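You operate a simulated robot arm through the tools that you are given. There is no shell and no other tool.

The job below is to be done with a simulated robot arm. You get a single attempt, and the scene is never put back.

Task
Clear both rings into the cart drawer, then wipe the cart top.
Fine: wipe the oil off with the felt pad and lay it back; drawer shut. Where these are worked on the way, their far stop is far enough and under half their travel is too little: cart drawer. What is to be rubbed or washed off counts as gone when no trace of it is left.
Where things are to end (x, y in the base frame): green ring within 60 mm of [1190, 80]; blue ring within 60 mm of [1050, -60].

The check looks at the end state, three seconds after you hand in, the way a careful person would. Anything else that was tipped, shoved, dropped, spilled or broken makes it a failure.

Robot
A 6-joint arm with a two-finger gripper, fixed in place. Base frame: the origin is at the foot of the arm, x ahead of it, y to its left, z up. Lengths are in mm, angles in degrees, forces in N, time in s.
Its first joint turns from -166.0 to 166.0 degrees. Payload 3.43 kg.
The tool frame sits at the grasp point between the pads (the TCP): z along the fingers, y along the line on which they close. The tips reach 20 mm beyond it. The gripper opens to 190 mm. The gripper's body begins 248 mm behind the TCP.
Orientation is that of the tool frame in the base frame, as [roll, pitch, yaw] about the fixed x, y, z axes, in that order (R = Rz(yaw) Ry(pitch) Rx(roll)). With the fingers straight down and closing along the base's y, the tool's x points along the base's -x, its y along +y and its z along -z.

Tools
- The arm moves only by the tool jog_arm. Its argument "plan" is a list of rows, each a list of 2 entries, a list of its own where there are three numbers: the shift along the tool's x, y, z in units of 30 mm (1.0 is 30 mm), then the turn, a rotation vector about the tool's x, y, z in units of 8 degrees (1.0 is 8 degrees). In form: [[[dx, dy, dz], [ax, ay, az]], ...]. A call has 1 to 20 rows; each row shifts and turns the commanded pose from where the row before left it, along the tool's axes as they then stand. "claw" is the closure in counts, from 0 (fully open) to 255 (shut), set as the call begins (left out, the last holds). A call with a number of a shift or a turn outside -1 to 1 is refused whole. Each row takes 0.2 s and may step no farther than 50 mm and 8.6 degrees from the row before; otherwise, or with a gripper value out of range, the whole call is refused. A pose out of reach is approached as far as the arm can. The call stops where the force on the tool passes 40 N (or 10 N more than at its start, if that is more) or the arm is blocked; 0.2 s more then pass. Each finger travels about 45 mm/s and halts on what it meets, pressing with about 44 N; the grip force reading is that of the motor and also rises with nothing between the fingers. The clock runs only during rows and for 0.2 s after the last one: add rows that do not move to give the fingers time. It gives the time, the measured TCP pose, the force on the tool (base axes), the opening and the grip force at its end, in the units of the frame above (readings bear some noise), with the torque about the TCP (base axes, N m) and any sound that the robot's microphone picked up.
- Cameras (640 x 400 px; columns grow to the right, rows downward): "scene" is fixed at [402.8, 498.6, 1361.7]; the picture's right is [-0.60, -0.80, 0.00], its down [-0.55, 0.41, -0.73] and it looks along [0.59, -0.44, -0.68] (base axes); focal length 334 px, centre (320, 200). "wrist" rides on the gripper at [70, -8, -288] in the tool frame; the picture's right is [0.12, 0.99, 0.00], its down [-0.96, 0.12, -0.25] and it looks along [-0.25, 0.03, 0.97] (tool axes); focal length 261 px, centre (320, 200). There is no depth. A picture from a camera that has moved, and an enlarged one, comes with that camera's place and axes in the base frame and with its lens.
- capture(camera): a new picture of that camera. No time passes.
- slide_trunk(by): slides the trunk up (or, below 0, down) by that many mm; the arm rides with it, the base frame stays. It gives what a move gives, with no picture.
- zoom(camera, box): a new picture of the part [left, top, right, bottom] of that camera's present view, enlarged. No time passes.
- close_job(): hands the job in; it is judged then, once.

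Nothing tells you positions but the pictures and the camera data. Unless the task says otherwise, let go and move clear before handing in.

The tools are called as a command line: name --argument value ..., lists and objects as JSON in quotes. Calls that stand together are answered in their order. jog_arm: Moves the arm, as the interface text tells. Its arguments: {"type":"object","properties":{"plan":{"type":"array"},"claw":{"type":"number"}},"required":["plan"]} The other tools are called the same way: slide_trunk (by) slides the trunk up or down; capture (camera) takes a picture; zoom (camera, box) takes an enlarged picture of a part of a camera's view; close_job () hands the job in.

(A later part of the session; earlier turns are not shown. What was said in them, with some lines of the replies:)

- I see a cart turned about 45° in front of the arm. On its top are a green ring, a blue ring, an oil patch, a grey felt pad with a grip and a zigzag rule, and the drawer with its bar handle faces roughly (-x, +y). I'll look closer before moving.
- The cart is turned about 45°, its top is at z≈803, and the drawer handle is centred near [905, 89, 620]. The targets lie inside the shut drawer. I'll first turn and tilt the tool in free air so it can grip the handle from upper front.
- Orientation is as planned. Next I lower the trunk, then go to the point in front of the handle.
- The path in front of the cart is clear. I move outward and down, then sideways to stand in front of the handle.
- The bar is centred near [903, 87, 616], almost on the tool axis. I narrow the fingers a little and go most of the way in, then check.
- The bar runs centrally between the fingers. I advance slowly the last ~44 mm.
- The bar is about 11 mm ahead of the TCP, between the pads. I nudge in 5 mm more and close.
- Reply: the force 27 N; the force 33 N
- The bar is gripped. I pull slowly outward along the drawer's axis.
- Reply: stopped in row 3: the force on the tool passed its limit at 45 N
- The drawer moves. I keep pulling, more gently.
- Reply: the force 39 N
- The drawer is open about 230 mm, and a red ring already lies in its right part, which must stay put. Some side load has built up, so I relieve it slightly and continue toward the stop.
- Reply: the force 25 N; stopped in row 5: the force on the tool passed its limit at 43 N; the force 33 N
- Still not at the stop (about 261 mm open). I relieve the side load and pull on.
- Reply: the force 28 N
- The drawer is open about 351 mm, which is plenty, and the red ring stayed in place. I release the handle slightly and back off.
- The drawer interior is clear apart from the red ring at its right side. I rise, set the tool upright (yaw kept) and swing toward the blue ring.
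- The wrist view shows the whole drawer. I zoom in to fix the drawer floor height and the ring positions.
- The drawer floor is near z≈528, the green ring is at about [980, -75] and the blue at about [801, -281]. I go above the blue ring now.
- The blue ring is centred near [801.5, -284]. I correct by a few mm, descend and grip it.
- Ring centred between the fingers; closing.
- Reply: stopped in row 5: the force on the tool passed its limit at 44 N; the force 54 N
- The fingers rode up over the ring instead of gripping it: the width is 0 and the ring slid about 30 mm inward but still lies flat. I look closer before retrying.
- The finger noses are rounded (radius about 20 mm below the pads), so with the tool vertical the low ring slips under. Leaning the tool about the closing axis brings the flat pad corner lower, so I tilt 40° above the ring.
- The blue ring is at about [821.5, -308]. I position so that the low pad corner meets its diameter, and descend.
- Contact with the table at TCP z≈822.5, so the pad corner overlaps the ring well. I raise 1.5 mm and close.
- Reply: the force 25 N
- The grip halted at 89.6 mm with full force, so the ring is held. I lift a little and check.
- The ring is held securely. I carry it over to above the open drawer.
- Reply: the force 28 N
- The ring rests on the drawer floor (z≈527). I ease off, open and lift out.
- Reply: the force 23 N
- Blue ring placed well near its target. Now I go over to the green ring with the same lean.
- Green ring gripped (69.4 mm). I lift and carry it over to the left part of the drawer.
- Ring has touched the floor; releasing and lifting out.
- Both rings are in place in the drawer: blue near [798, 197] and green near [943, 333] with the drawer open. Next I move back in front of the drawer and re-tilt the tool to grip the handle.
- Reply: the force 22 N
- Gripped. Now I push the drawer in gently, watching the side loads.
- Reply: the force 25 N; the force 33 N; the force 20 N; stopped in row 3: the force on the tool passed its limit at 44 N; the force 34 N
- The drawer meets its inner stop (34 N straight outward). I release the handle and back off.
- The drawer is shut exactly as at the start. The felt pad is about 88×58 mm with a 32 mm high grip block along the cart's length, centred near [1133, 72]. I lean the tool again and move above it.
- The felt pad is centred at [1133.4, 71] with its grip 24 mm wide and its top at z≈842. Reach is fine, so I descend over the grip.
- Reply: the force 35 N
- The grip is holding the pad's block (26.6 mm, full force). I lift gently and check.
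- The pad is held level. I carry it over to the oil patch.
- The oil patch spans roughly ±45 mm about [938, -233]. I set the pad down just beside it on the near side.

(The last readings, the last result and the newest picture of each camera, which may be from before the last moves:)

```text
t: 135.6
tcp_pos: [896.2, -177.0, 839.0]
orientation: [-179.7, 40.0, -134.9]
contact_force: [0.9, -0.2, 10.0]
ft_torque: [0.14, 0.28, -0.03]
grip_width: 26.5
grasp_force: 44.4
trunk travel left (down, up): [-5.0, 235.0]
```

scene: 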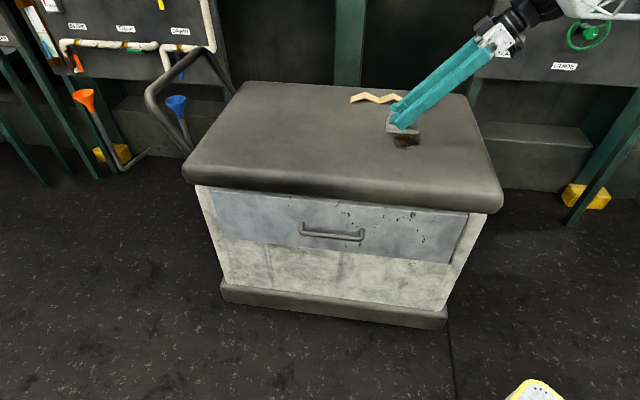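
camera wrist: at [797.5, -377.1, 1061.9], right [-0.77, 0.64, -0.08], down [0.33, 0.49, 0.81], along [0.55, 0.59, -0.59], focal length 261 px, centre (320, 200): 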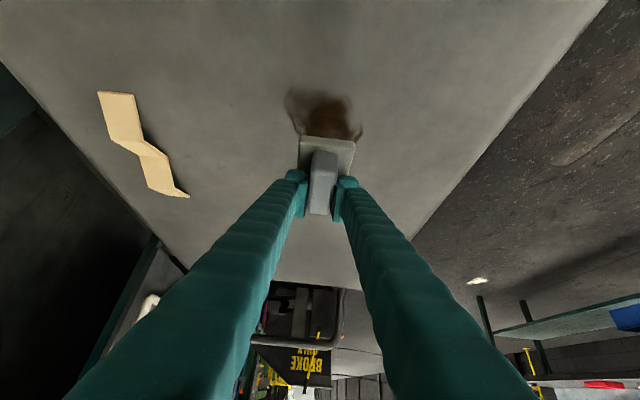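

jog_arm --plan '[[[0.0009, -0.25, 0.001], [0, 0, 0]], [[0.0009, -0.5, 0.001], [0, 0, 0]], [[0.0009, -0.5, 0.001], [0, 0, 0]], [[0.0009, -0.5, 0.001], [0, 0, 0]], [[0.0009, -0.5, 0.001], [0, 0, 0]], [[0.0009, -0.5, 0.001], [0, 0, 0]], [[0.0009, -0.5, 0.001], [0, 0, 0]], [[0.0009, -0.5, 0.001], [0, 0, 0]], [[0.0009, -0.5, 0.001], [0, 0, 0]], [[0.0009, -0.5, 0.001], [0, 0, 0]], [[0.0009, -0.25, 0.001], [0, 0, 0]], [[0, 0, 0], [0, 0, 0]]]'

zoom --camera "scene" --box '[340, 90, 468, 170]'

capture --camera "wrist"

```text
t: 138.2
tcp_pos: [1000.6, -281.1, 839.6]
orientation: [-179.8, 39.8, -135.0]
contact_force: [-2.0, 2.1, 9.7]
ft_torque: [0.06, 0.13, 0.01]
grip_width: 26.4
grasp_force: 44.0
trunk travel left (down, up): [-5.0, 235.0]
```

```text
5.00 times, centred on (404, 130) of scene
camera zoom: at [402.8, 498.6, 1361.7], right [-0.6, -0.8, 0.0], down [-0.55, 0.41, -0.73], along [0.59, -0.44, -0.68], focal length 1671 px, centre (-100, 550)
```

zoom: 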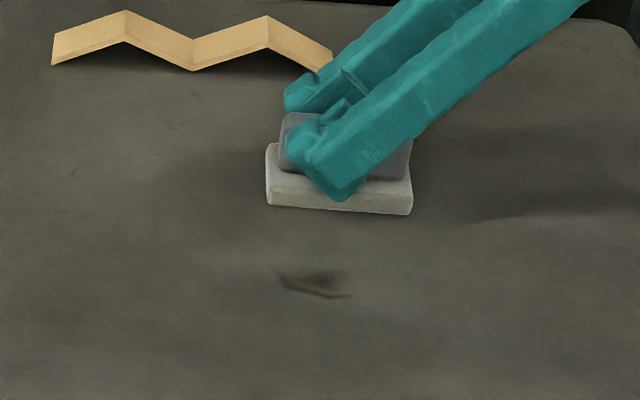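

```text
taken
camera wrist: at [838.3, -456.9, 1015.2], right [-0.77, 0.64, -0.08], down [0.33, 0.49, 0.81], along [0.55, 0.59, -0.59], focal length 261 px, centre (320, 200)
```

wrist: 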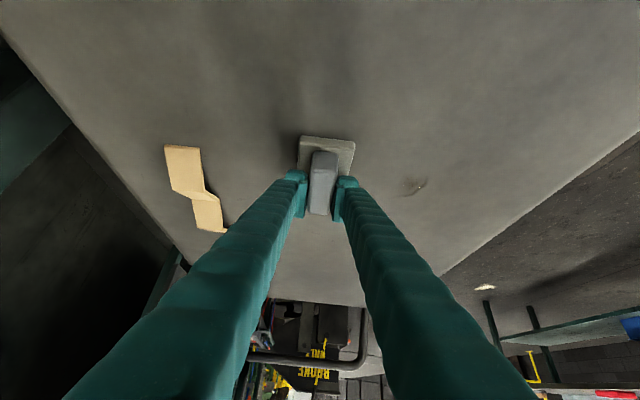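

One pass removed most of it. I wipe back, shifted a little toward the remaining trace.

jog_arm --plan '[[[-0.2, 0.25, 0.168], [0, 0, 0]], [[-0.106, 0.5, 0.089], [0, 0, 0]], [[0, 0.5, 0], [0, 0, 0]], [[0, 0.5, 0], [0, 0, 0]], [[0, 0.5, 0], [0, 0, 0]], [[0, 0.5, 0], [0, 0, 0]], [[0, 0.5, 0], [0, 0, 0]], [[-0.0009, 0.5, -0.001], [0, 0, 0]], [[-0.0009, 0.5, -0.001], [0, 0, 0]], [[-0.0009, 0.5, -0.001], [0, 0, 0]], [[-0.0009, 0.5, -0.001], [0, 0, 0]], [[-0.0009, 0.5, -0.001], [0, 0, 0]], [[-0.0009, 0.25, -0.001], [0, 0, 0]], [[0, 0, 0], [0, 0, 0]]]'

zoom --camera "scene" --box '[340, 90, 468, 170]'

```text
t: 141.2
tcp_pos: [882.2, -145.5, 839.3]
orientation: [-179.7, 39.9, -134.9]
contact_force: [0.7, -1.9, 8.1]
ft_torque: [0.0, 0.14, 0.03]
grip_width: 26.5
grasp_force: 43.8
trunk travel left (down, up): [-5.0, 235.0]
```

```text
5.00 times, centred on (404, 130) of scene
camera zoom: at [402.8, 498.6, 1361.7], right [-0.6, -0.8, 0.0], down [-0.55, 0.41, -0.73], along [0.59, -0.44, -0.68], focal length 1671 px, centre (-100, 550)
```

zoom: 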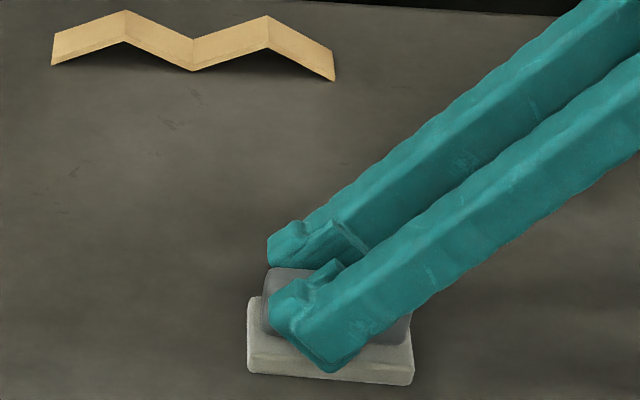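

jog_arm --plan '[[[0.272, -0.1, -0.229], [0, 0, 0]], [[0.272, -0.1, -0.229], [0, 0, 0]], [[0.272, -0.1, -0.229], [0, 0, 0]], [[0.0009, -0.5, 0.001], [0, 0, 0]], [[0.0009, -0.5, 0.001], [0, 0, 0]], [[0.0009, -0.5, 0.001], [0, 0, 0]], [[0.0009, -0.5, 0.001], [0, 0, 0]], [[0.0009, -0.5, 0.001], [0, 0, 0]], [[0.0009, -0.5, 0.001], [0, 0, 0]], [[0.0009, -0.5, 0.001], [0, 0, 0]], [[0.0009, -0.5, 0.001], [0, 0, 0]], [[0.0009, -0.5, 0.001], [0, 0, 0]], [[0.0009, -0.5, 0.001], [0, 0, 0]], [[0.0009, -0.25, 0.001], [0, 0, 0]], [[0, 0, 0], [0, 0, 0]]]'

zoom --camera "scene" --box '[340, 90, 468, 170]'

```text
t: 144.4
tcp_pos: [978.1, -286.3, 838.5]
orientation: [-179.8, 39.8, -134.9]
contact_force: [0.5, 0.8, 1.9]
ft_torque: [0.06, -0.04, 0.01]
grip_width: 26.3
grasp_force: 43.7
trunk travel left (down, up): [-5.0, 235.0]
```

```text
5.00 times, centred on (404, 130) of scene
camera zoom: at [402.8, 498.6, 1361.7], right [-0.6, -0.8, 0.0], down [-0.55, 0.41, -0.73], along [0.59, -0.44, -0.68], focal length 1671 px, centre (-100, 550)
```

zoom: 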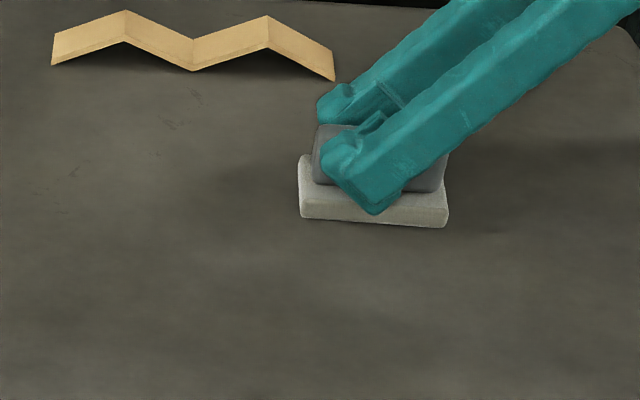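

Looks clean already. One more pressed pass back for safety, then I lift and inspect.

jog_arm --plan '[[[0.017, 0, 0.02], [0, 0, 0]], [[-0.213, 0.15, 0.179], [0, 0, 0]], [[-0.213, 0.3, 0.179], [0, 0, 0]], [[-0.213, 0.4, 0.179], [0, 0, 0]], [[0, 0.5, 0], [0, 0, 0]], [[0, 0.5, 0], [0, 0, 0]], [[0, 0.5, 0], [0, 0, 0]], [[0, 0.5, 0], [0, 0, 0]], [[0, 0.5, 0], [0, 0, 0]], [[0, 0.5, 0], [0, 0, 0]], [[0, 0.5, 0], [0, 0, 0]], [[0, 0.5, 0], [0, 0, 0]], [[0, 0.25, 0], [0, 0, 0]], [[0, 0, 0], [0, 0, 0]]]'

jog_arm --plan '[[[-0.1, 0, -0.12], [0, 0, 0]], [[-0.3, 0, -0.36], [0, 0, 0]], [[-0.6, 0, -0.72], [0, 0, 0]], [[-0.6, 0, -0.72], [0, 0, 0]], [[0, 0, 0], [0, 0, 0]]]'

zoom --camera "scene" --box '[340, 90, 500, 190]'

capture --camera "wrist"

```text
t: 147.4
tcp_pos: [887.3, -159.4, 838.5]
orientation: [-179.7, 40.1, -134.8]
contact_force: [4.1, -6.1, 32.8]
ft_torque: [0.05, 0.02, 0.03]
grip_width: 26.5
grasp_force: 44.1
trunk travel left (down, up): [-5.0, 235.0]
```

```text
t: 148.6
tcp_pos: [886.4, -161.7, 912.5]
orientation: [-179.8, 39.9, -134.9]
contact_force: [0.9, -0.4, -1.6]
ft_torque: [0.0, -0.03, -0.02]
grip_width: 26.5
grasp_force: 43.7
trunk travel left (down, up): [-5.0, 235.0]
```

```text
4.00 times, centred on (420, 140) of scene
camera zoom: at [402.8, 498.6, 1361.7], right [-0.6, -0.8, 0.0], down [-0.55, 0.41, -0.73], along [0.59, -0.44, -0.68], focal length 1337 px, centre (-80, 440)
```

zoom: 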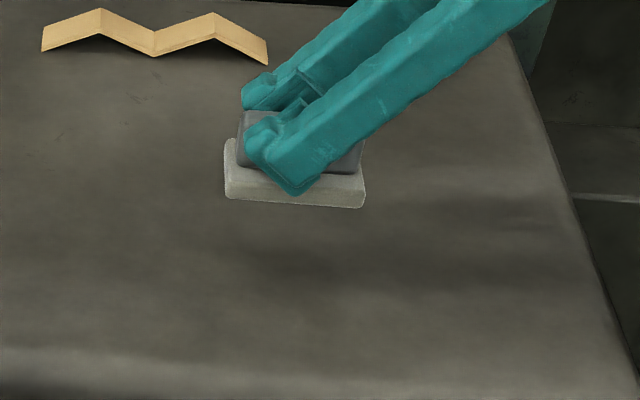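

```text
taken
camera wrist: at [724.4, -336.3, 1088.2], right [-0.77, 0.64, -0.08], down [0.33, 0.49, 0.81], along [0.55, 0.59, -0.59], focal length 261 px, centre (320, 200)
```

wrist: 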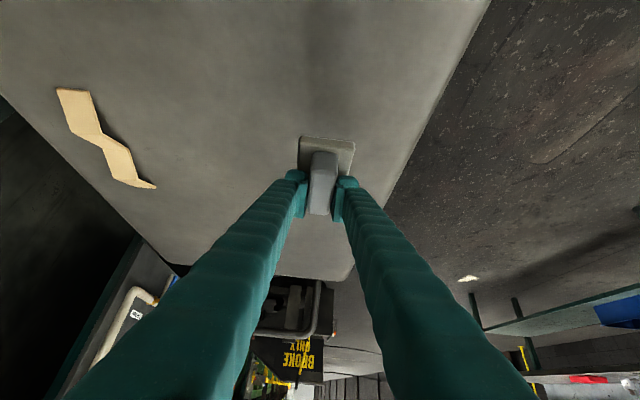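

jog_arm --plan '[[[-0.344, -0.0117, 0.2887], [0, 0, 0]], [[-0.688, -0.0233, 0.5774], [0, 0, 0]], [[-0.688, -0.0233, 0.5774], [0, 0, 0]], [[-0.688, -0.0233, 0.5774], [0, 0, 0]], [[-0.688, -0.0233, 0.5774], [0, 0, 0]], [[-0.688, -0.0233, 0.5774], [0, 0, 0]], [[-0.688, -0.0233, 0.5774], [0, 0, 0]], [[-0.688, -0.0233, 0.5774], [0, 0, 0]], [[-0.688, -0.0233, 0.5774], [0, 0, 0]], [[-0.688, -0.0233, 0.5774], [0, 0, 0]], [[-0.688, -0.0233, 0.5774], [0, 0, 0]], [[-0.688, -0.0233, 0.5774], [0, 0, 0]], [[-0.688, -0.0233, 0.5774], [0, 0, 0]], [[-0.344, -0.0117, 0.2887], [0, 0, 0]], [[0, 0, 0], [0, 0, 0]]]'

zoom --camera "scene" --box '[340, 90, 500, 190]'

zoom --camera "scene" --box '[375, 120, 439, 160]'

capture --camera "scene"

```text
t: 151.8
tcp_pos: [1143.9, 78.9, 914.3]
orientation: [-179.9, 39.9, -134.9]
contact_force: [0.7, -0.2, -0.7]
ft_torque: [-0.03, 0.0, -0.03]
grip_width: 26.1
grasp_force: 44.6
trunk travel left (down, up): [-5.0, 235.0]
```

```text
4.00 times, centred on (420, 140) of scene
camera zoom: at [402.8, 498.6, 1361.7], right [-0.6, -0.8, 0.0], down [-0.55, 0.41, -0.73], along [0.59, -0.44, -0.68], focal length 1337 px, centre (-80, 440)
```

zoom: 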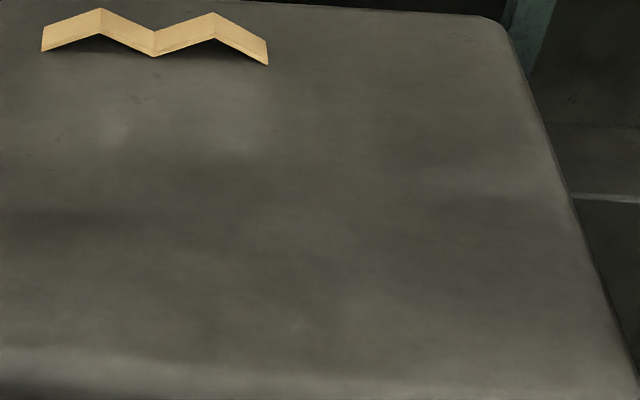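

```text
10.00 times, centred on (407, 140) of scene
camera zoom: at [402.8, 498.6, 1361.7], right [-0.6, -0.8, 0.0], down [-0.55, 0.41, -0.73], along [0.59, -0.44, -0.68], focal length 3342 px, centre (-550, 800)
```

zoom: 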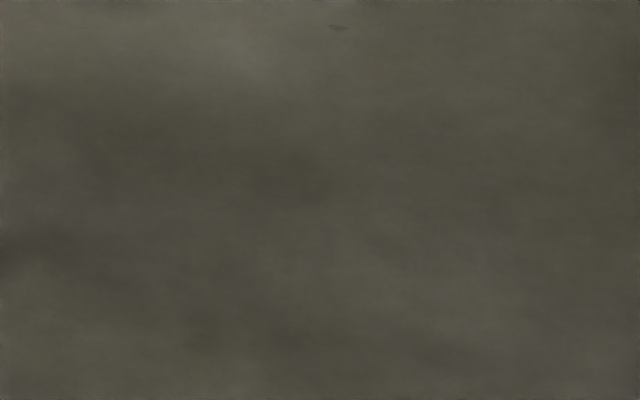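

```text
taken
```

scene: 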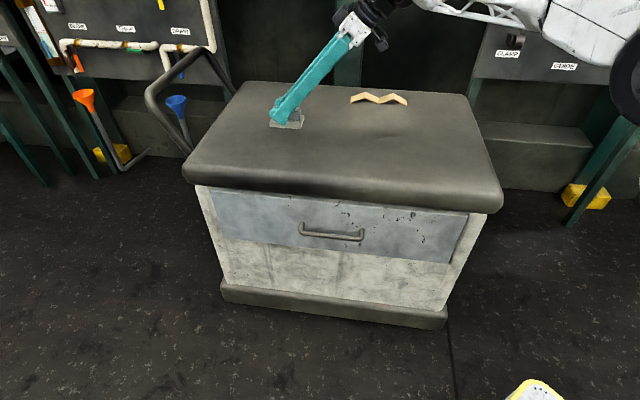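

The oil patch is gone, but there is a tiny dark mark near where the stroke ended. I look closer.

zoom --camera "scene" --box '[396, 115, 420, 130]'

zoom --camera "scene" --box '[360, 100, 456, 160]'

zoom --camera "scene" --box '[360, 130, 424, 170]'

zoom --camera "scene" --box '[400, 120, 464, 160]'

```text
16.00 times, centred on (408, 122) of scene
camera zoom: at [402.8, 498.6, 1361.7], right [-0.6, -0.8, 0.0], down [-0.55, 0.41, -0.73], along [0.59, -0.44, -0.68], focal length 5348 px, centre (-1088, 1440)
```

zoom: 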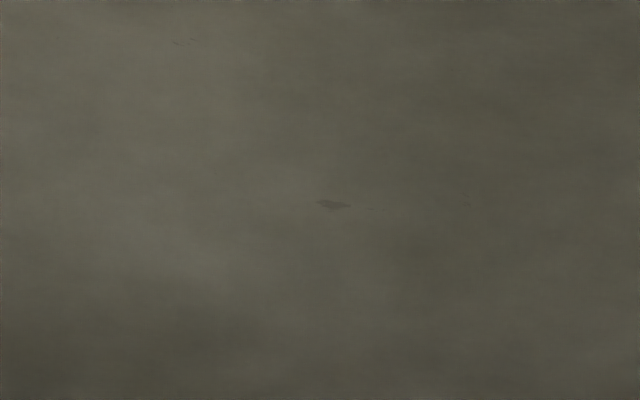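

```text
6.67 times, centred on (408, 130) of scene
camera zoom: at [402.8, 498.6, 1361.7], right [-0.6, -0.8, 0.0], down [-0.55, 0.41, -0.73], along [0.59, -0.44, -0.68], focal length 2228 px, centre (-267, 667)
```

zoom: 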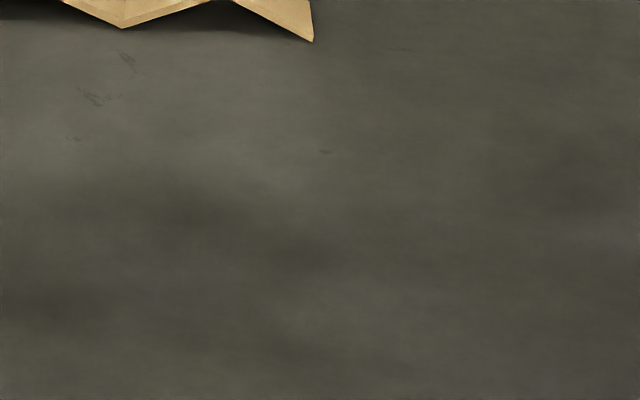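

```text
10.00 times, centred on (392, 150) of scene
camera zoom: at [402.8, 498.6, 1361.7], right [-0.6, -0.8, 0.0], down [-0.55, 0.41, -0.73], along [0.59, -0.44, -0.68], focal length 3342 px, centre (-400, 700)
```

zoom: 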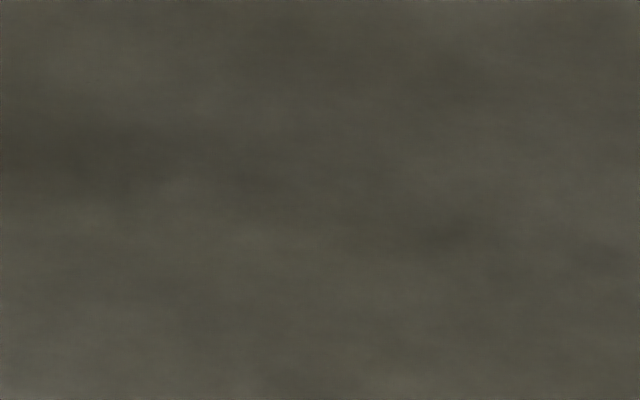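

```text
10.00 times, centred on (432, 140) of scene
camera zoom: at [402.8, 498.6, 1361.7], right [-0.6, -0.8, 0.0], down [-0.55, 0.41, -0.73], along [0.59, -0.44, -0.68], focal length 3342 px, centre (-800, 800)
```

zoom: 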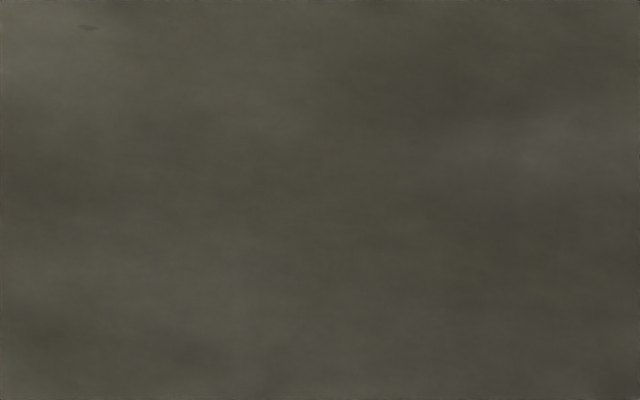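

The surface is clean; that mark is an existing scratch like the others nearby. I now lay the pad back at its original place.

jog_arm --plan '[[[0.045, 0.059, -0.038], [0, 0, 0]], [[0.493, 0, 0.588], [0, 0, 0]], [[0.493, 0, 0.588], [0, 0, 0]], [[0.45, 0, 0.536], [0, 0, 0]], [[0, 0, 0], [0, 0, 0]]]'

zoom --camera "scene" --box '[260, 115, 324, 155]'

```text
t: 153.0
tcp_pos: [1138.4, 80.0, 846.0]
orientation: [-179.9, 40.0, -134.9]
contact_force: [0.0, -0.2, -0.4]
ft_torque: [-0.05, -0.03, -0.04]
grip_width: 26.7
grasp_force: 44.3
trunk travel left (down, up): [-5.0, 235.0]
```

```text
10.00 times, centred on (292, 135) of scene
camera zoom: at [402.8, 498.6, 1361.7], right [-0.6, -0.8, 0.0], down [-0.55, 0.41, -0.73], along [0.59, -0.44, -0.68], focal length 3342 px, centre (600, 850)
```

zoom: 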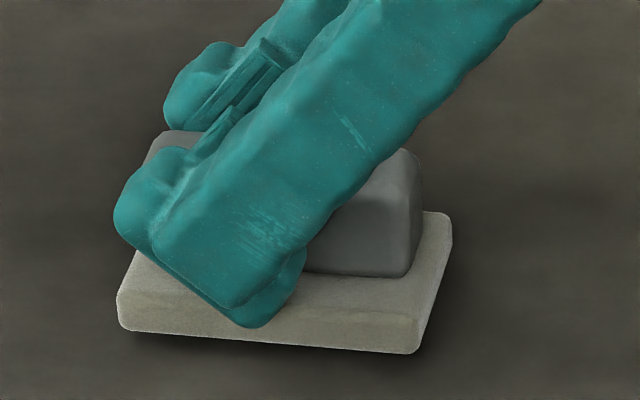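

jog_arm --plan '[[[0.064, 0, 0.077], [0, 0, 0]], [[0.032, 0, 0.0385], [0, 0, 0]], [[0, 0, 0], [0, 0, 0]]]'

jog_arm --plan '[[[0.032, 0, 0.0385], [0, 0, 0]], [[0, 0, 0], [0, 0, 0]]]'

```text
t: 153.8
tcp_pos: [1139.4, 81.0, 841.2]
orientation: [-179.8, 40.0, -135.0]
contact_force: [0.2, -0.8, 0.5]
ft_torque: [0.01, -0.01, 0.0]
grip_width: 26.4
grasp_force: 43.8
trunk travel left (down, up): [-5.0, 235.0]
```

```text
t: 154.4
tcp_pos: [1139.6, 81.1, 839.3]
orientation: [-179.8, 40.1, -134.8]
contact_force: [1.6, 0.3, 3.2]
ft_torque: [-0.08, 0.19, -0.02]
grip_width: 26.4
grasp_force: 44.1
trunk travel left (down, up): [-5.0, 235.0]
```

Pad touches down; releasing.

jog_arm --plan '[[[0, 0, 0], [0, 0, 0]], [[0, 0, 0], [0, 0, 0]], [[0, 0, 0], [0, 0, 0]], [[0, 0, 0], [0, 0, 0]], [[0, 0, 0], [0, 0, 0]]]' --claw 165

jog_arm --plan '[[[-0.1, 0, -0.12], [0, 0, 0]], [[-0.3, 0, -0.36], [0, 0, 0]], [[-0.6, 0, -0.72], [0, 0, 0]], [[-0.6, 0, -0.72], [0, 0, 0]], [[-0.6, 0, -0.72], [0, 0, 0]], [[0, 0, 0], [0, 0, 0]]]'

zoom --camera "scene" --box '[260, 115, 324, 155]'

capture --camera "wrist"

```text
t: 155.6
tcp_pos: [1138.3, 80.1, 839.1]
orientation: [-179.8, 40.0, -134.8]
contact_force: [-0.3, -1.0, 1.7]
ft_torque: [0.02, 0.11, 0.05]
grip_width: 66.4
grasp_force: 0.1
trunk travel left (down, up): [-5.0, 235.0]
```

```text
t: 157.0
tcp_pos: [1139.0, 82.1, 942.5]
orientation: [-179.7, 39.9, -134.9]
contact_force: [0.4, 0.8, -0.2]
ft_torque: [0.0, 0.04, 0.03]
grip_width: 67.1
grasp_force: 0.0
trunk travel left (down, up): [-5.0, 235.0]
```

```text
10.00 times, centred on (292, 135) of scene
camera zoom: at [402.8, 498.6, 1361.7], right [-0.6, -0.8, 0.0], down [-0.55, 0.41, -0.73], along [0.59, -0.44, -0.68], focal length 3342 px, centre (600, 850)
```

zoom: 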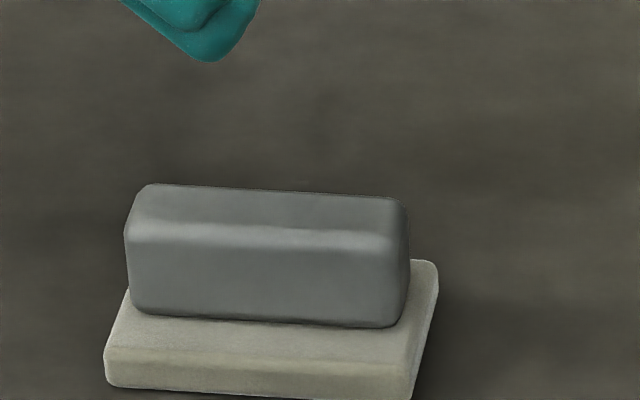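

```text
taken
camera wrist: at [976.3, -93.7, 1118.1], right [-0.77, 0.64, -0.08], down [0.33, 0.49, 0.81], along [0.55, 0.59, -0.59], focal length 261 px, centre (320, 200)
```

wrist: 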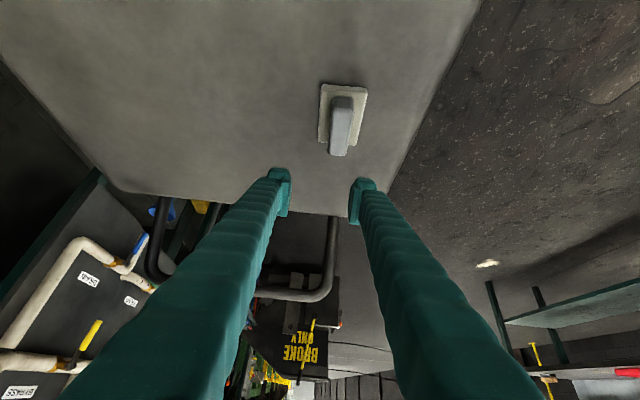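

The pad was dragged about 20 mm toward the front as the fingers opened. I measure it and will correct that.

zoom --camera "wrist" --box '[260, 75, 420, 175]'

zoom --camera "scene" --box '[255, 115, 335, 165]'

```text
4.00 times, centred on (340, 125) of wrist
camera zoom: at [976.3, -93.7, 1118.1], right [-0.77, 0.64, -0.08], down [0.33, 0.49, 0.81], along [0.55, 0.59, -0.59], focal length 1043 px, centre (240, 500)
```

zoom: 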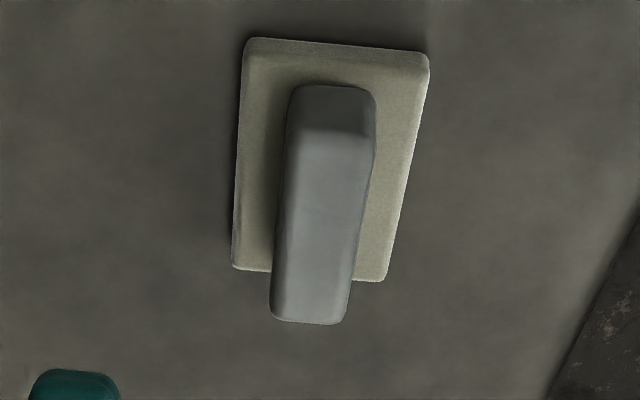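

```text
8.00 times, centred on (295, 140) of scene
camera zoom: at [402.8, 498.6, 1361.7], right [-0.6, -0.8, 0.0], down [-0.55, 0.41, -0.73], along [0.59, -0.44, -0.68], focal length 2674 px, centre (520, 680)
```

zoom: 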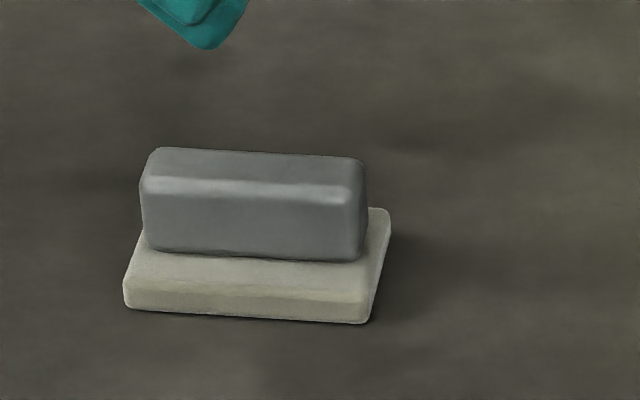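

The pad's centre is now about [1120, 86], against [1133.4, 71] originally. I'll regrip it a little higher so the finger noses clear the felt, move it back and release without drag.

jog_arm --plan '[[[-0.037, 0.543, 0.027], [0, 0, 0]], [[0.5, 0, 0.596], [0, 0, 0]], [[0.5, 0, 0.596], [0, 0, 0]], [[0.5, 0, 0.596], [0, 0, 0]], [[0.4, 0, 0.477], [0, 0, 0]], [[0.1, 0, 0.119], [0, 0, 0]], [[0.1, 0, 0.12], [0, 0, 0]], [[0, 0, 0], [0, 0, 0]]]'

zoom --camera "wrist" --box '[240, 110, 400, 210]'

zoom --camera "scene" --box '[255, 115, 335, 165]'

```text
t: 158.8
tcp_pos: [1127.8, 92.6, 843.9]
orientation: [-179.8, 39.9, -134.9]
contact_force: [-0.8, 0.4, 0.2]
ft_torque: [0.02, -0.02, 0.01]
grip_width: 67.2
grasp_force: 0.1
trunk travel left (down, up): [-5.0, 235.0]
```

```text
4.00 times, centred on (320, 160) of wrist
camera zoom: at [964.8, -83.5, 1019.2], right [-0.77, 0.64, -0.08], down [0.33, 0.49, 0.81], along [0.55, 0.59, -0.59], focal length 1043 px, centre (320, 360)
```

zoom: 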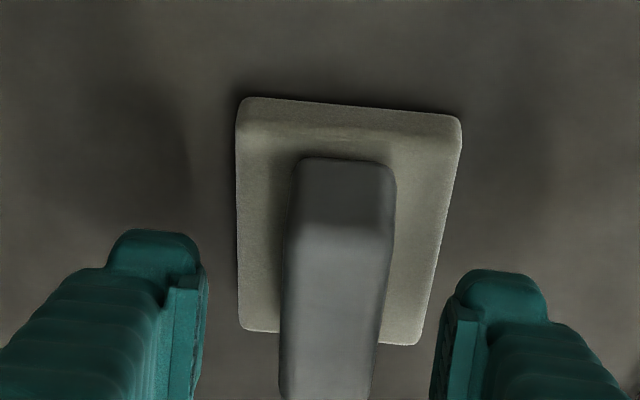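

```text
8.00 times, centred on (295, 140) of scene
camera zoom: at [402.8, 498.6, 1361.7], right [-0.6, -0.8, 0.0], down [-0.55, 0.41, -0.73], along [0.59, -0.44, -0.68], focal length 2674 px, centre (520, 680)
```

zoom: 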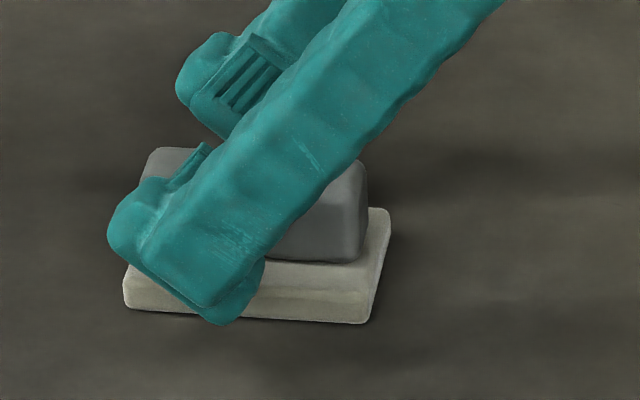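

jog_arm --plan '[[[0, 0, 0], [0, 0, 0]], [[0, 0, 0], [0, 0, 0]], [[0, 0, 0], [0, 0, 0]], [[0, 0, 0], [0, 0, 0]], [[0, 0, 0], [0, 0, 0]]]' --claw 255

zoom --camera "scene" --box '[255, 115, 335, 165]'

```text
t: 160.0
tcp_pos: [1127.6, 92.3, 844.7]
orientation: [-179.9, 40.0, -134.9]
contact_force: [0.3, -0.5, 1.2]
ft_torque: [-0.05, -0.01, 0.04]
grip_width: 26.5
grasp_force: 44.1
trunk travel left (down, up): [-5.0, 235.0]
```

```text
8.00 times, centred on (295, 140) of scene
camera zoom: at [402.8, 498.6, 1361.7], right [-0.6, -0.8, 0.0], down [-0.55, 0.41, -0.73], along [0.59, -0.44, -0.68], focal length 2674 px, centre (520, 680)
```

zoom: 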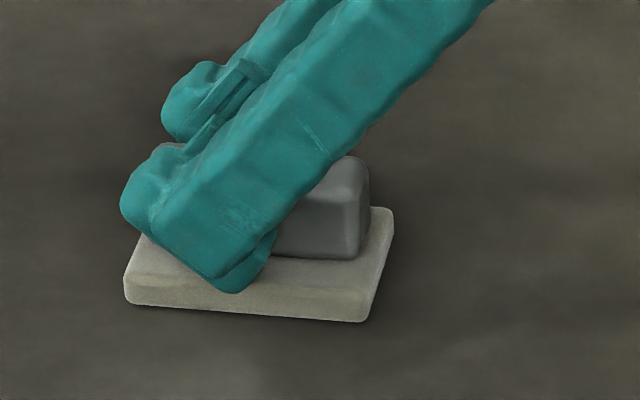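

zoom --camera "wrist" --box '[240, 110, 400, 210]'

```text
4.00 times, centred on (320, 160) of wrist
camera zoom: at [964.8, -83.5, 1019.4], right [-0.77, 0.64, -0.08], down [0.33, 0.49, 0.81], along [0.55, 0.59, -0.59], focal length 1043 px, centre (320, 360)
```

zoom: 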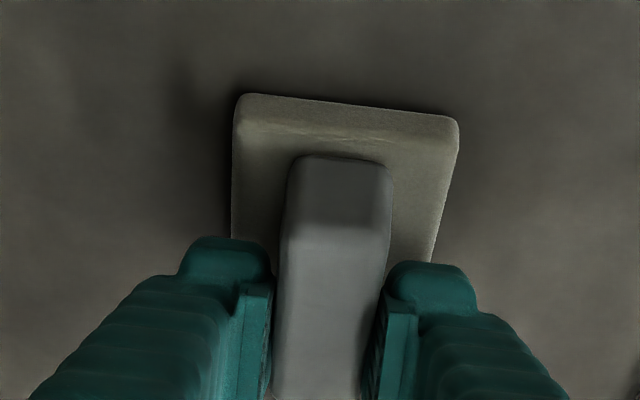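

Gripped without touching the felt. I lift 4 mm, shift 18 mm back inward, and set it down.

jog_arm --plan '[[[-0.086, 0, -0.102], [0, 0, 0]], [[0.018, -0.3, -0.0145], [0, 0, 0]], [[0.018, -0.3, -0.0145], [0, 0, 0]], [[0, 0, 0], [0, 0, 0]], [[0.05, 0, 0.06], [0, 0, 0]], [[0, 0, 0], [0, 0, 0]]]'

zoom --camera "wrist" --box '[240, 110, 400, 210]'

zoom --camera "scene" --box '[260, 115, 324, 155]'

```text
t: 161.4
tcp_pos: [1141.4, 79.3, 845.1]
orientation: [-179.9, 39.9, -134.9]
contact_force: [-0.5, 0.8, -0.3]
ft_torque: [0.01, 0.0, -0.03]
grip_width: 26.3
grasp_force: 44.0
trunk travel left (down, up): [-5.0, 235.0]
```

```text
4.00 times, centred on (320, 160) of wrist
camera zoom: at [978.1, -95.8, 1021.2], right [-0.77, 0.64, -0.08], down [0.33, 0.49, 0.81], along [0.55, 0.59, -0.59], focal length 1043 px, centre (320, 360)
```

zoom: 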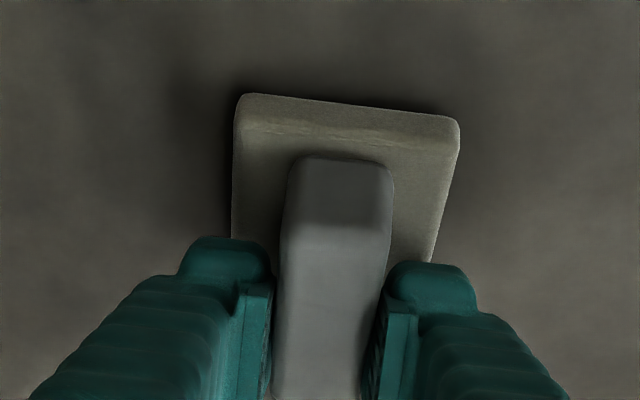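

```text
10.00 times, centred on (292, 135) of scene
camera zoom: at [402.8, 498.6, 1361.7], right [-0.6, -0.8, 0.0], down [-0.55, 0.41, -0.73], along [0.59, -0.44, -0.68], focal length 3342 px, centre (600, 850)
```

zoom: 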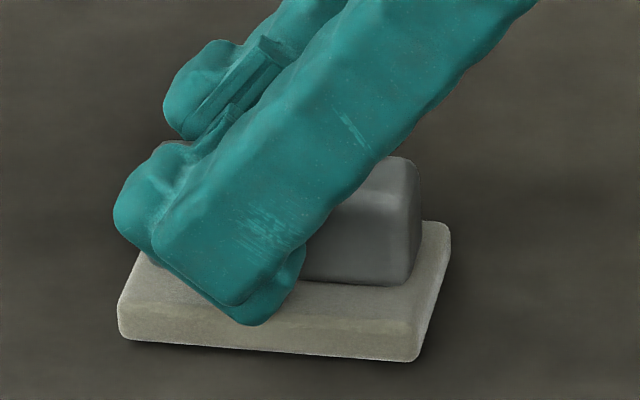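

jog_arm --plan '[[[0.012, 0.04, 0.014], [0, 0, 0]], [[0.012, 0, 0.014], [0, 0, 0]], [[0, 0, 0], [0, 0, 0]]]'

```text
t: 162.2
tcp_pos: [1139.1, 81.0, 843.6]
orientation: [-179.8, 39.9, -134.9]
contact_force: [-0.3, -1.0, -1.1]
ft_torque: [0.02, -0.01, 0.01]
grip_width: 26.7
grasp_force: 43.8
trunk travel left (down, up): [-5.0, 235.0]
```

jog_arm --plan '[[[0.0214, 0, 0.0255], [0, 0, 0]], [[0, 0, 0], [0, 0, 0]]]'

```text
t: 162.8
tcp_pos: [1139.8, 79.9, 842.8]
orientation: [-179.8, 39.9, -134.9]
contact_force: [-0.3, -0.6, 2.7]
ft_torque: [-0.17, -0.02, 0.02]
grip_width: 26.4
grasp_force: 43.3
trunk travel left (down, up): [-5.0, 235.0]
```

Contact again. I open just a few millimetres first and check that the pad stays put.

jog_arm --plan '[[[0, 0, 0], [0, 0, 0]], [[0, 0, 0], [0, 0, 0]]]' --claw 207

zoom --camera "scene" --box '[260, 115, 324, 155]'

zoom --camera "wrist" --box '[240, 110, 400, 210]'

```text
t: 163.4
tcp_pos: [1140.2, 81.3, 842.5]
orientation: [-179.8, 39.9, -134.9]
contact_force: [-0.3, -0.2, 0.3]
ft_torque: [-0.02, 0.01, 0.05]
grip_width: 35.9
grasp_force: 0.0
trunk travel left (down, up): [-5.0, 235.0]
```

```text
10.00 times, centred on (292, 135) of scene
camera zoom: at [402.8, 498.6, 1361.7], right [-0.6, -0.8, 0.0], down [-0.55, 0.41, -0.73], along [0.59, -0.44, -0.68], focal length 3342 px, centre (600, 850)
```

zoom: 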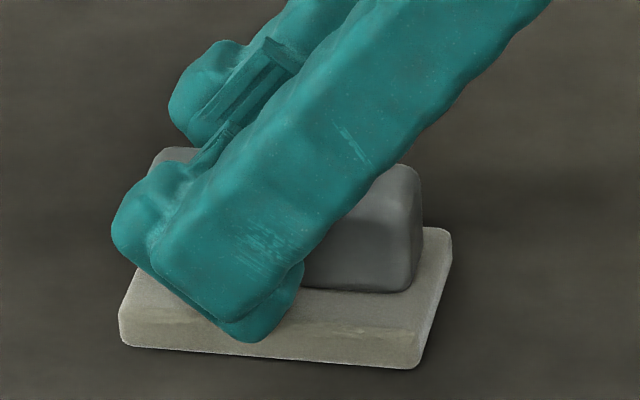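

```text
4.00 times, centred on (320, 160) of wrist
camera zoom: at [977.4, -95.7, 1018.8], right [-0.77, 0.64, -0.08], down [0.33, 0.49, 0.81], along [0.55, 0.59, -0.59], focal length 1043 px, centre (320, 360)
```

zoom: 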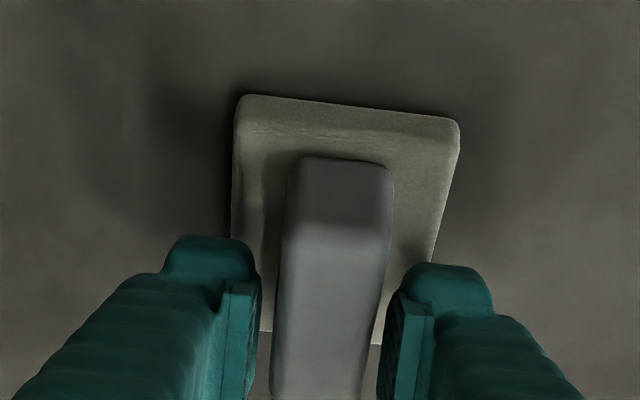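

The pad stayed and sits within about 2 mm of its original spot. I raise straight up and check.

jog_arm --plan '[[[-0.1, 0, -0.12], [0, 0, 0]], [[-0.3, 0, -0.36], [0, 0, 0]], [[-0.6, 0, -0.72], [0, 0, 0]], [[-0.6, 0, -0.72], [0, 0, 0]], [[-0.6, 0, -0.72], [0, 0, 0]], [[0, 0, 0], [0, 0, 0]]]'

zoom --camera "scene" --box '[260, 115, 324, 155]'

zoom --camera "wrist" --box '[260, 75, 420, 175]'

```text
t: 164.8
tcp_pos: [1139.9, 81.1, 948.7]
orientation: [-179.8, 39.9, -134.9]
contact_force: [0.9, -1.0, -0.4]
ft_torque: [0.01, 0.01, -0.02]
grip_width: 35.6
grasp_force: 0.0
trunk travel left (down, up): [-5.0, 235.0]
```

```text
10.00 times, centred on (292, 135) of scene
camera zoom: at [402.8, 498.6, 1361.7], right [-0.6, -0.8, 0.0], down [-0.55, 0.41, -0.73], along [0.59, -0.44, -0.68], focal length 3342 px, centre (600, 850)
```

zoom: 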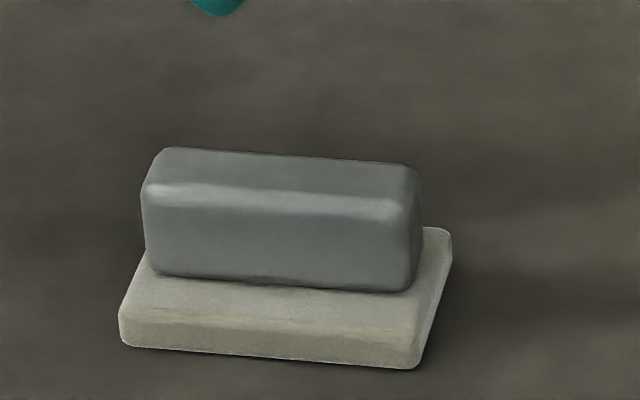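

```text
4.00 times, centred on (340, 125) of wrist
camera zoom: at [977.3, -94.6, 1123.0], right [-0.77, 0.64, -0.08], down [0.33, 0.49, 0.81], along [0.55, 0.59, -0.59], focal length 1043 px, centre (240, 500)
```

zoom: 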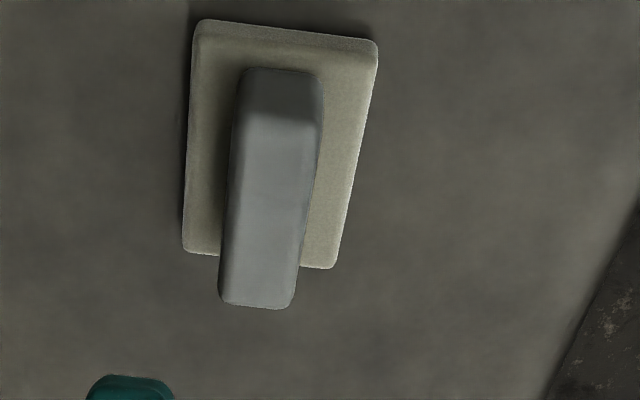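

The pad is back exactly as it was. I move away over the wiped area and straighten the tool for a close inspection.

jog_arm --plan '[[[0.7195, 0.0146, -0.638], [0, 0, 0]], [[0.7195, 0.0146, -0.638], [0, 0, 0]], [[0.7195, 0.0146, -0.638], [0, 0, 0]], [[0.7195, 0.0146, -0.638], [0, 0, 0]], [[0.7195, 0.0146, -0.638], [0, 0, 0]], [[0.7195, 0.0146, -0.638], [0, 0, 0]], [[0.7195, 0.0146, -0.638], [0, 0, 0]], [[0.7195, 0.0146, -0.638], [0, 0, 0]], [[0.7195, 0.0146, -0.638], [0, 0, 0]], [[0.7195, 0.0146, -0.638], [0, 0, 0]], [[0.7195, 0.0146, -0.638], [0, 0, 0]], [[0.7195, 0.0146, -0.638], [0, 0, 0]], [[0.7195, 0.0146, -0.638], [0, 0, 0]], [[0.7195, 0.0146, -0.638], [0, 0, 0]], [[0, 0, 0], [0, 1, 0]], [[0, 0, 0], [0, 1, 0]], [[0, 0, 0], [0, 1, 0]], [[0, 0, 0], [0, 1, 0]], [[0, 0, 0], [0, 1, 0]], [[0, 0, 0], [0, 0, 0]]]' --claw 0

capture --camera "wrist"

capture --camera "scene"

```text
t: 169.0
tcp_pos: [847.5, -201.9, 956.7]
orientation: [-179.8, -0.2, -135.1]
contact_force: [-0.5, -0.6, -0.3]
ft_torque: [-0.02, 0.0, -0.02]
grip_width: 190.0
grasp_force: 0.0
trunk travel left (down, up): [-5.0, 235.0]
```

```text
taken
camera wrist: at [805.4, -258.3, 1245.7], right [-0.79, 0.62, 0.0], down [0.6, 0.76, 0.24], along [0.15, 0.19, -0.97], focal length 261 px, centre (320, 200)
```

wrist: 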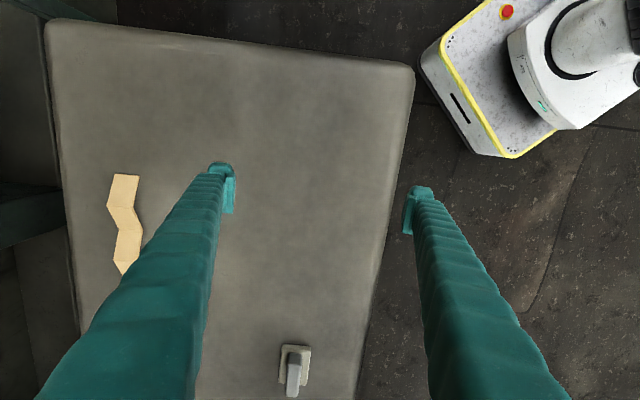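

```text
taken
```

scene: 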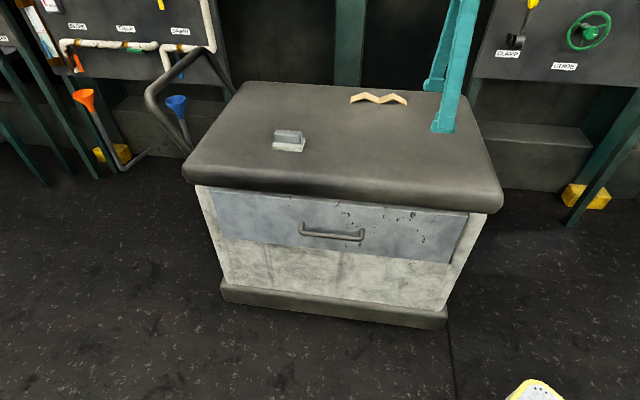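

zoom --camera "wrist" --box '[232, 130, 392, 230]'

zoom --camera "wrist" --box '[200, 90, 360, 190]'

zoom --camera "scene" --box '[180, 70, 520, 282]'

```text
4.00 times, centred on (312, 180) of wrist
camera zoom: at [805.4, -258.3, 1245.7], right [-0.79, 0.62, 0.0], down [0.6, 0.76, 0.24], along [0.15, 0.19, -0.97], focal length 1043 px, centre (352, 280)
```

zoom: 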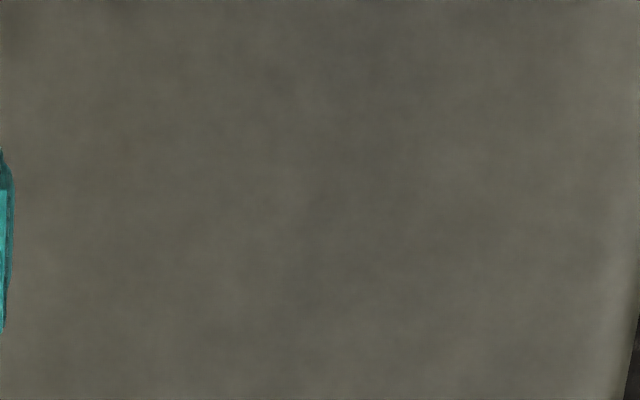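

```text
4.00 times, centred on (280, 140) of wrist
camera zoom: at [805.4, -258.3, 1245.7], right [-0.79, 0.62, 0.0], down [0.6, 0.76, 0.24], along [0.15, 0.19, -0.97], focal length 1043 px, centre (480, 440)
```

zoom: 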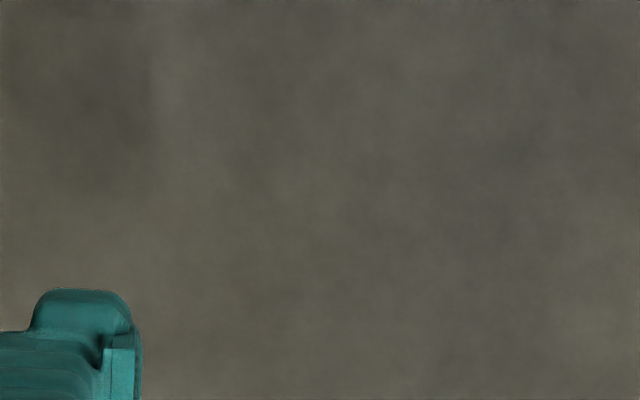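

```text
1.88 times, centred on (350, 176) of scene
camera zoom: at [402.8, 498.6, 1361.7], right [-0.6, -0.8, 0.0], down [-0.55, 0.41, -0.73], along [0.59, -0.44, -0.68], focal length 629 px, centre (264, 245)
```

zoom: 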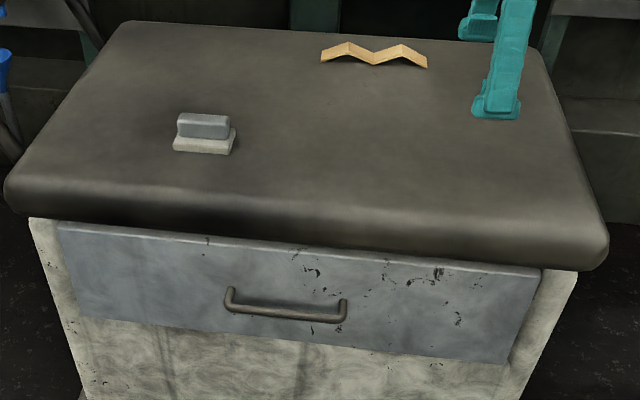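

No trace of oil remains, the drawer is shut, the pad is back and the rule is untouched. I raise the arm clear before handing in.

jog_arm --plan '[[[0.5, 0, -0.8], [0, 0, 0]], [[0.5, 0, -0.8], [0, 0, 0]], [[0.5, 0, -0.8], [0, 0, 0]], [[0.5, 0, -0.8], [0, 0, 0]], [[0.5, 0, -0.8], [0, 0, 0]], [[0, 0, 0], [0, 0, 0]]]'

capture --camera "scene"

```text
t: 170.4
tcp_pos: [796.5, -252.8, 1079.0]
orientation: [-179.8, 0.0, -135.0]
contact_force: [0.0, 0.0, 0.9]
ft_torque: [0.01, 0.01, -0.03]
grip_width: 190.2
grasp_force: 0.0
trunk travel left (down, up): [-5.0, 235.0]
```

```text
taken
```

scene: 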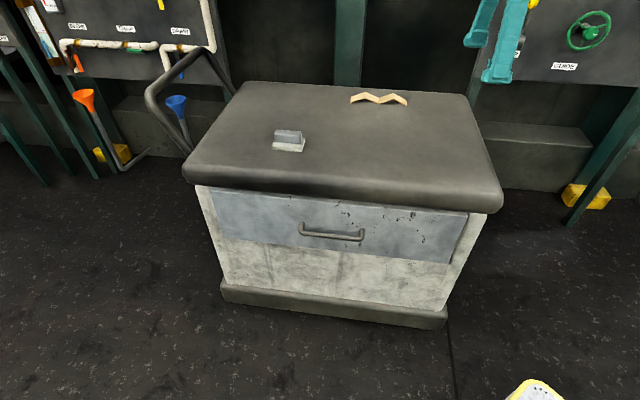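

The cart top is clean, the drawer is shut with both rings inside, the felt pad is back in place and the arm is clear. I'm handing in the job now.

close_job

```text
The job is handed in.
```

I've handed the job in. Both rings are in the closed drawer, and the oil is wiped off the cart top. No verdict has come back yet.

- **Rings:** I couldn't see them once the drawer was closed. From where they sat while it was open, I estimate:

| Ring | Estimated position | Target |
|---|---|---|
| Green | [1198, 74] | [1190, 80] |
| Blue | [1052, -60] | [1050, -60] |

- **Blue ring, first try:** my first grip slipped and slid the ring about 30 mm across the cart top. It stayed flat, and the second grip held.
- **Drawer:** I pulled it open about 360 mm for loading. I then pushed it back to its inner stop, and it looks the same as at the start.
- **Red ring:** a red ring was already in the drawer. I didn't touch it, and it looked unmoved as the drawer closed.
- **Oil:** close-up pictures from both cameras show none left. One small dark mark near the end of a wipe looks like an existing scratch, but I have no picture of that spot from before the wipe to compare.
- **Felt pad:** it was dragged about 20 mm when I first let go. I picked it up again and set it back within about 2 mm of where it started.

The zigzag rule wasn't touched. The arm was raised clear with the gripper open before hand-in.
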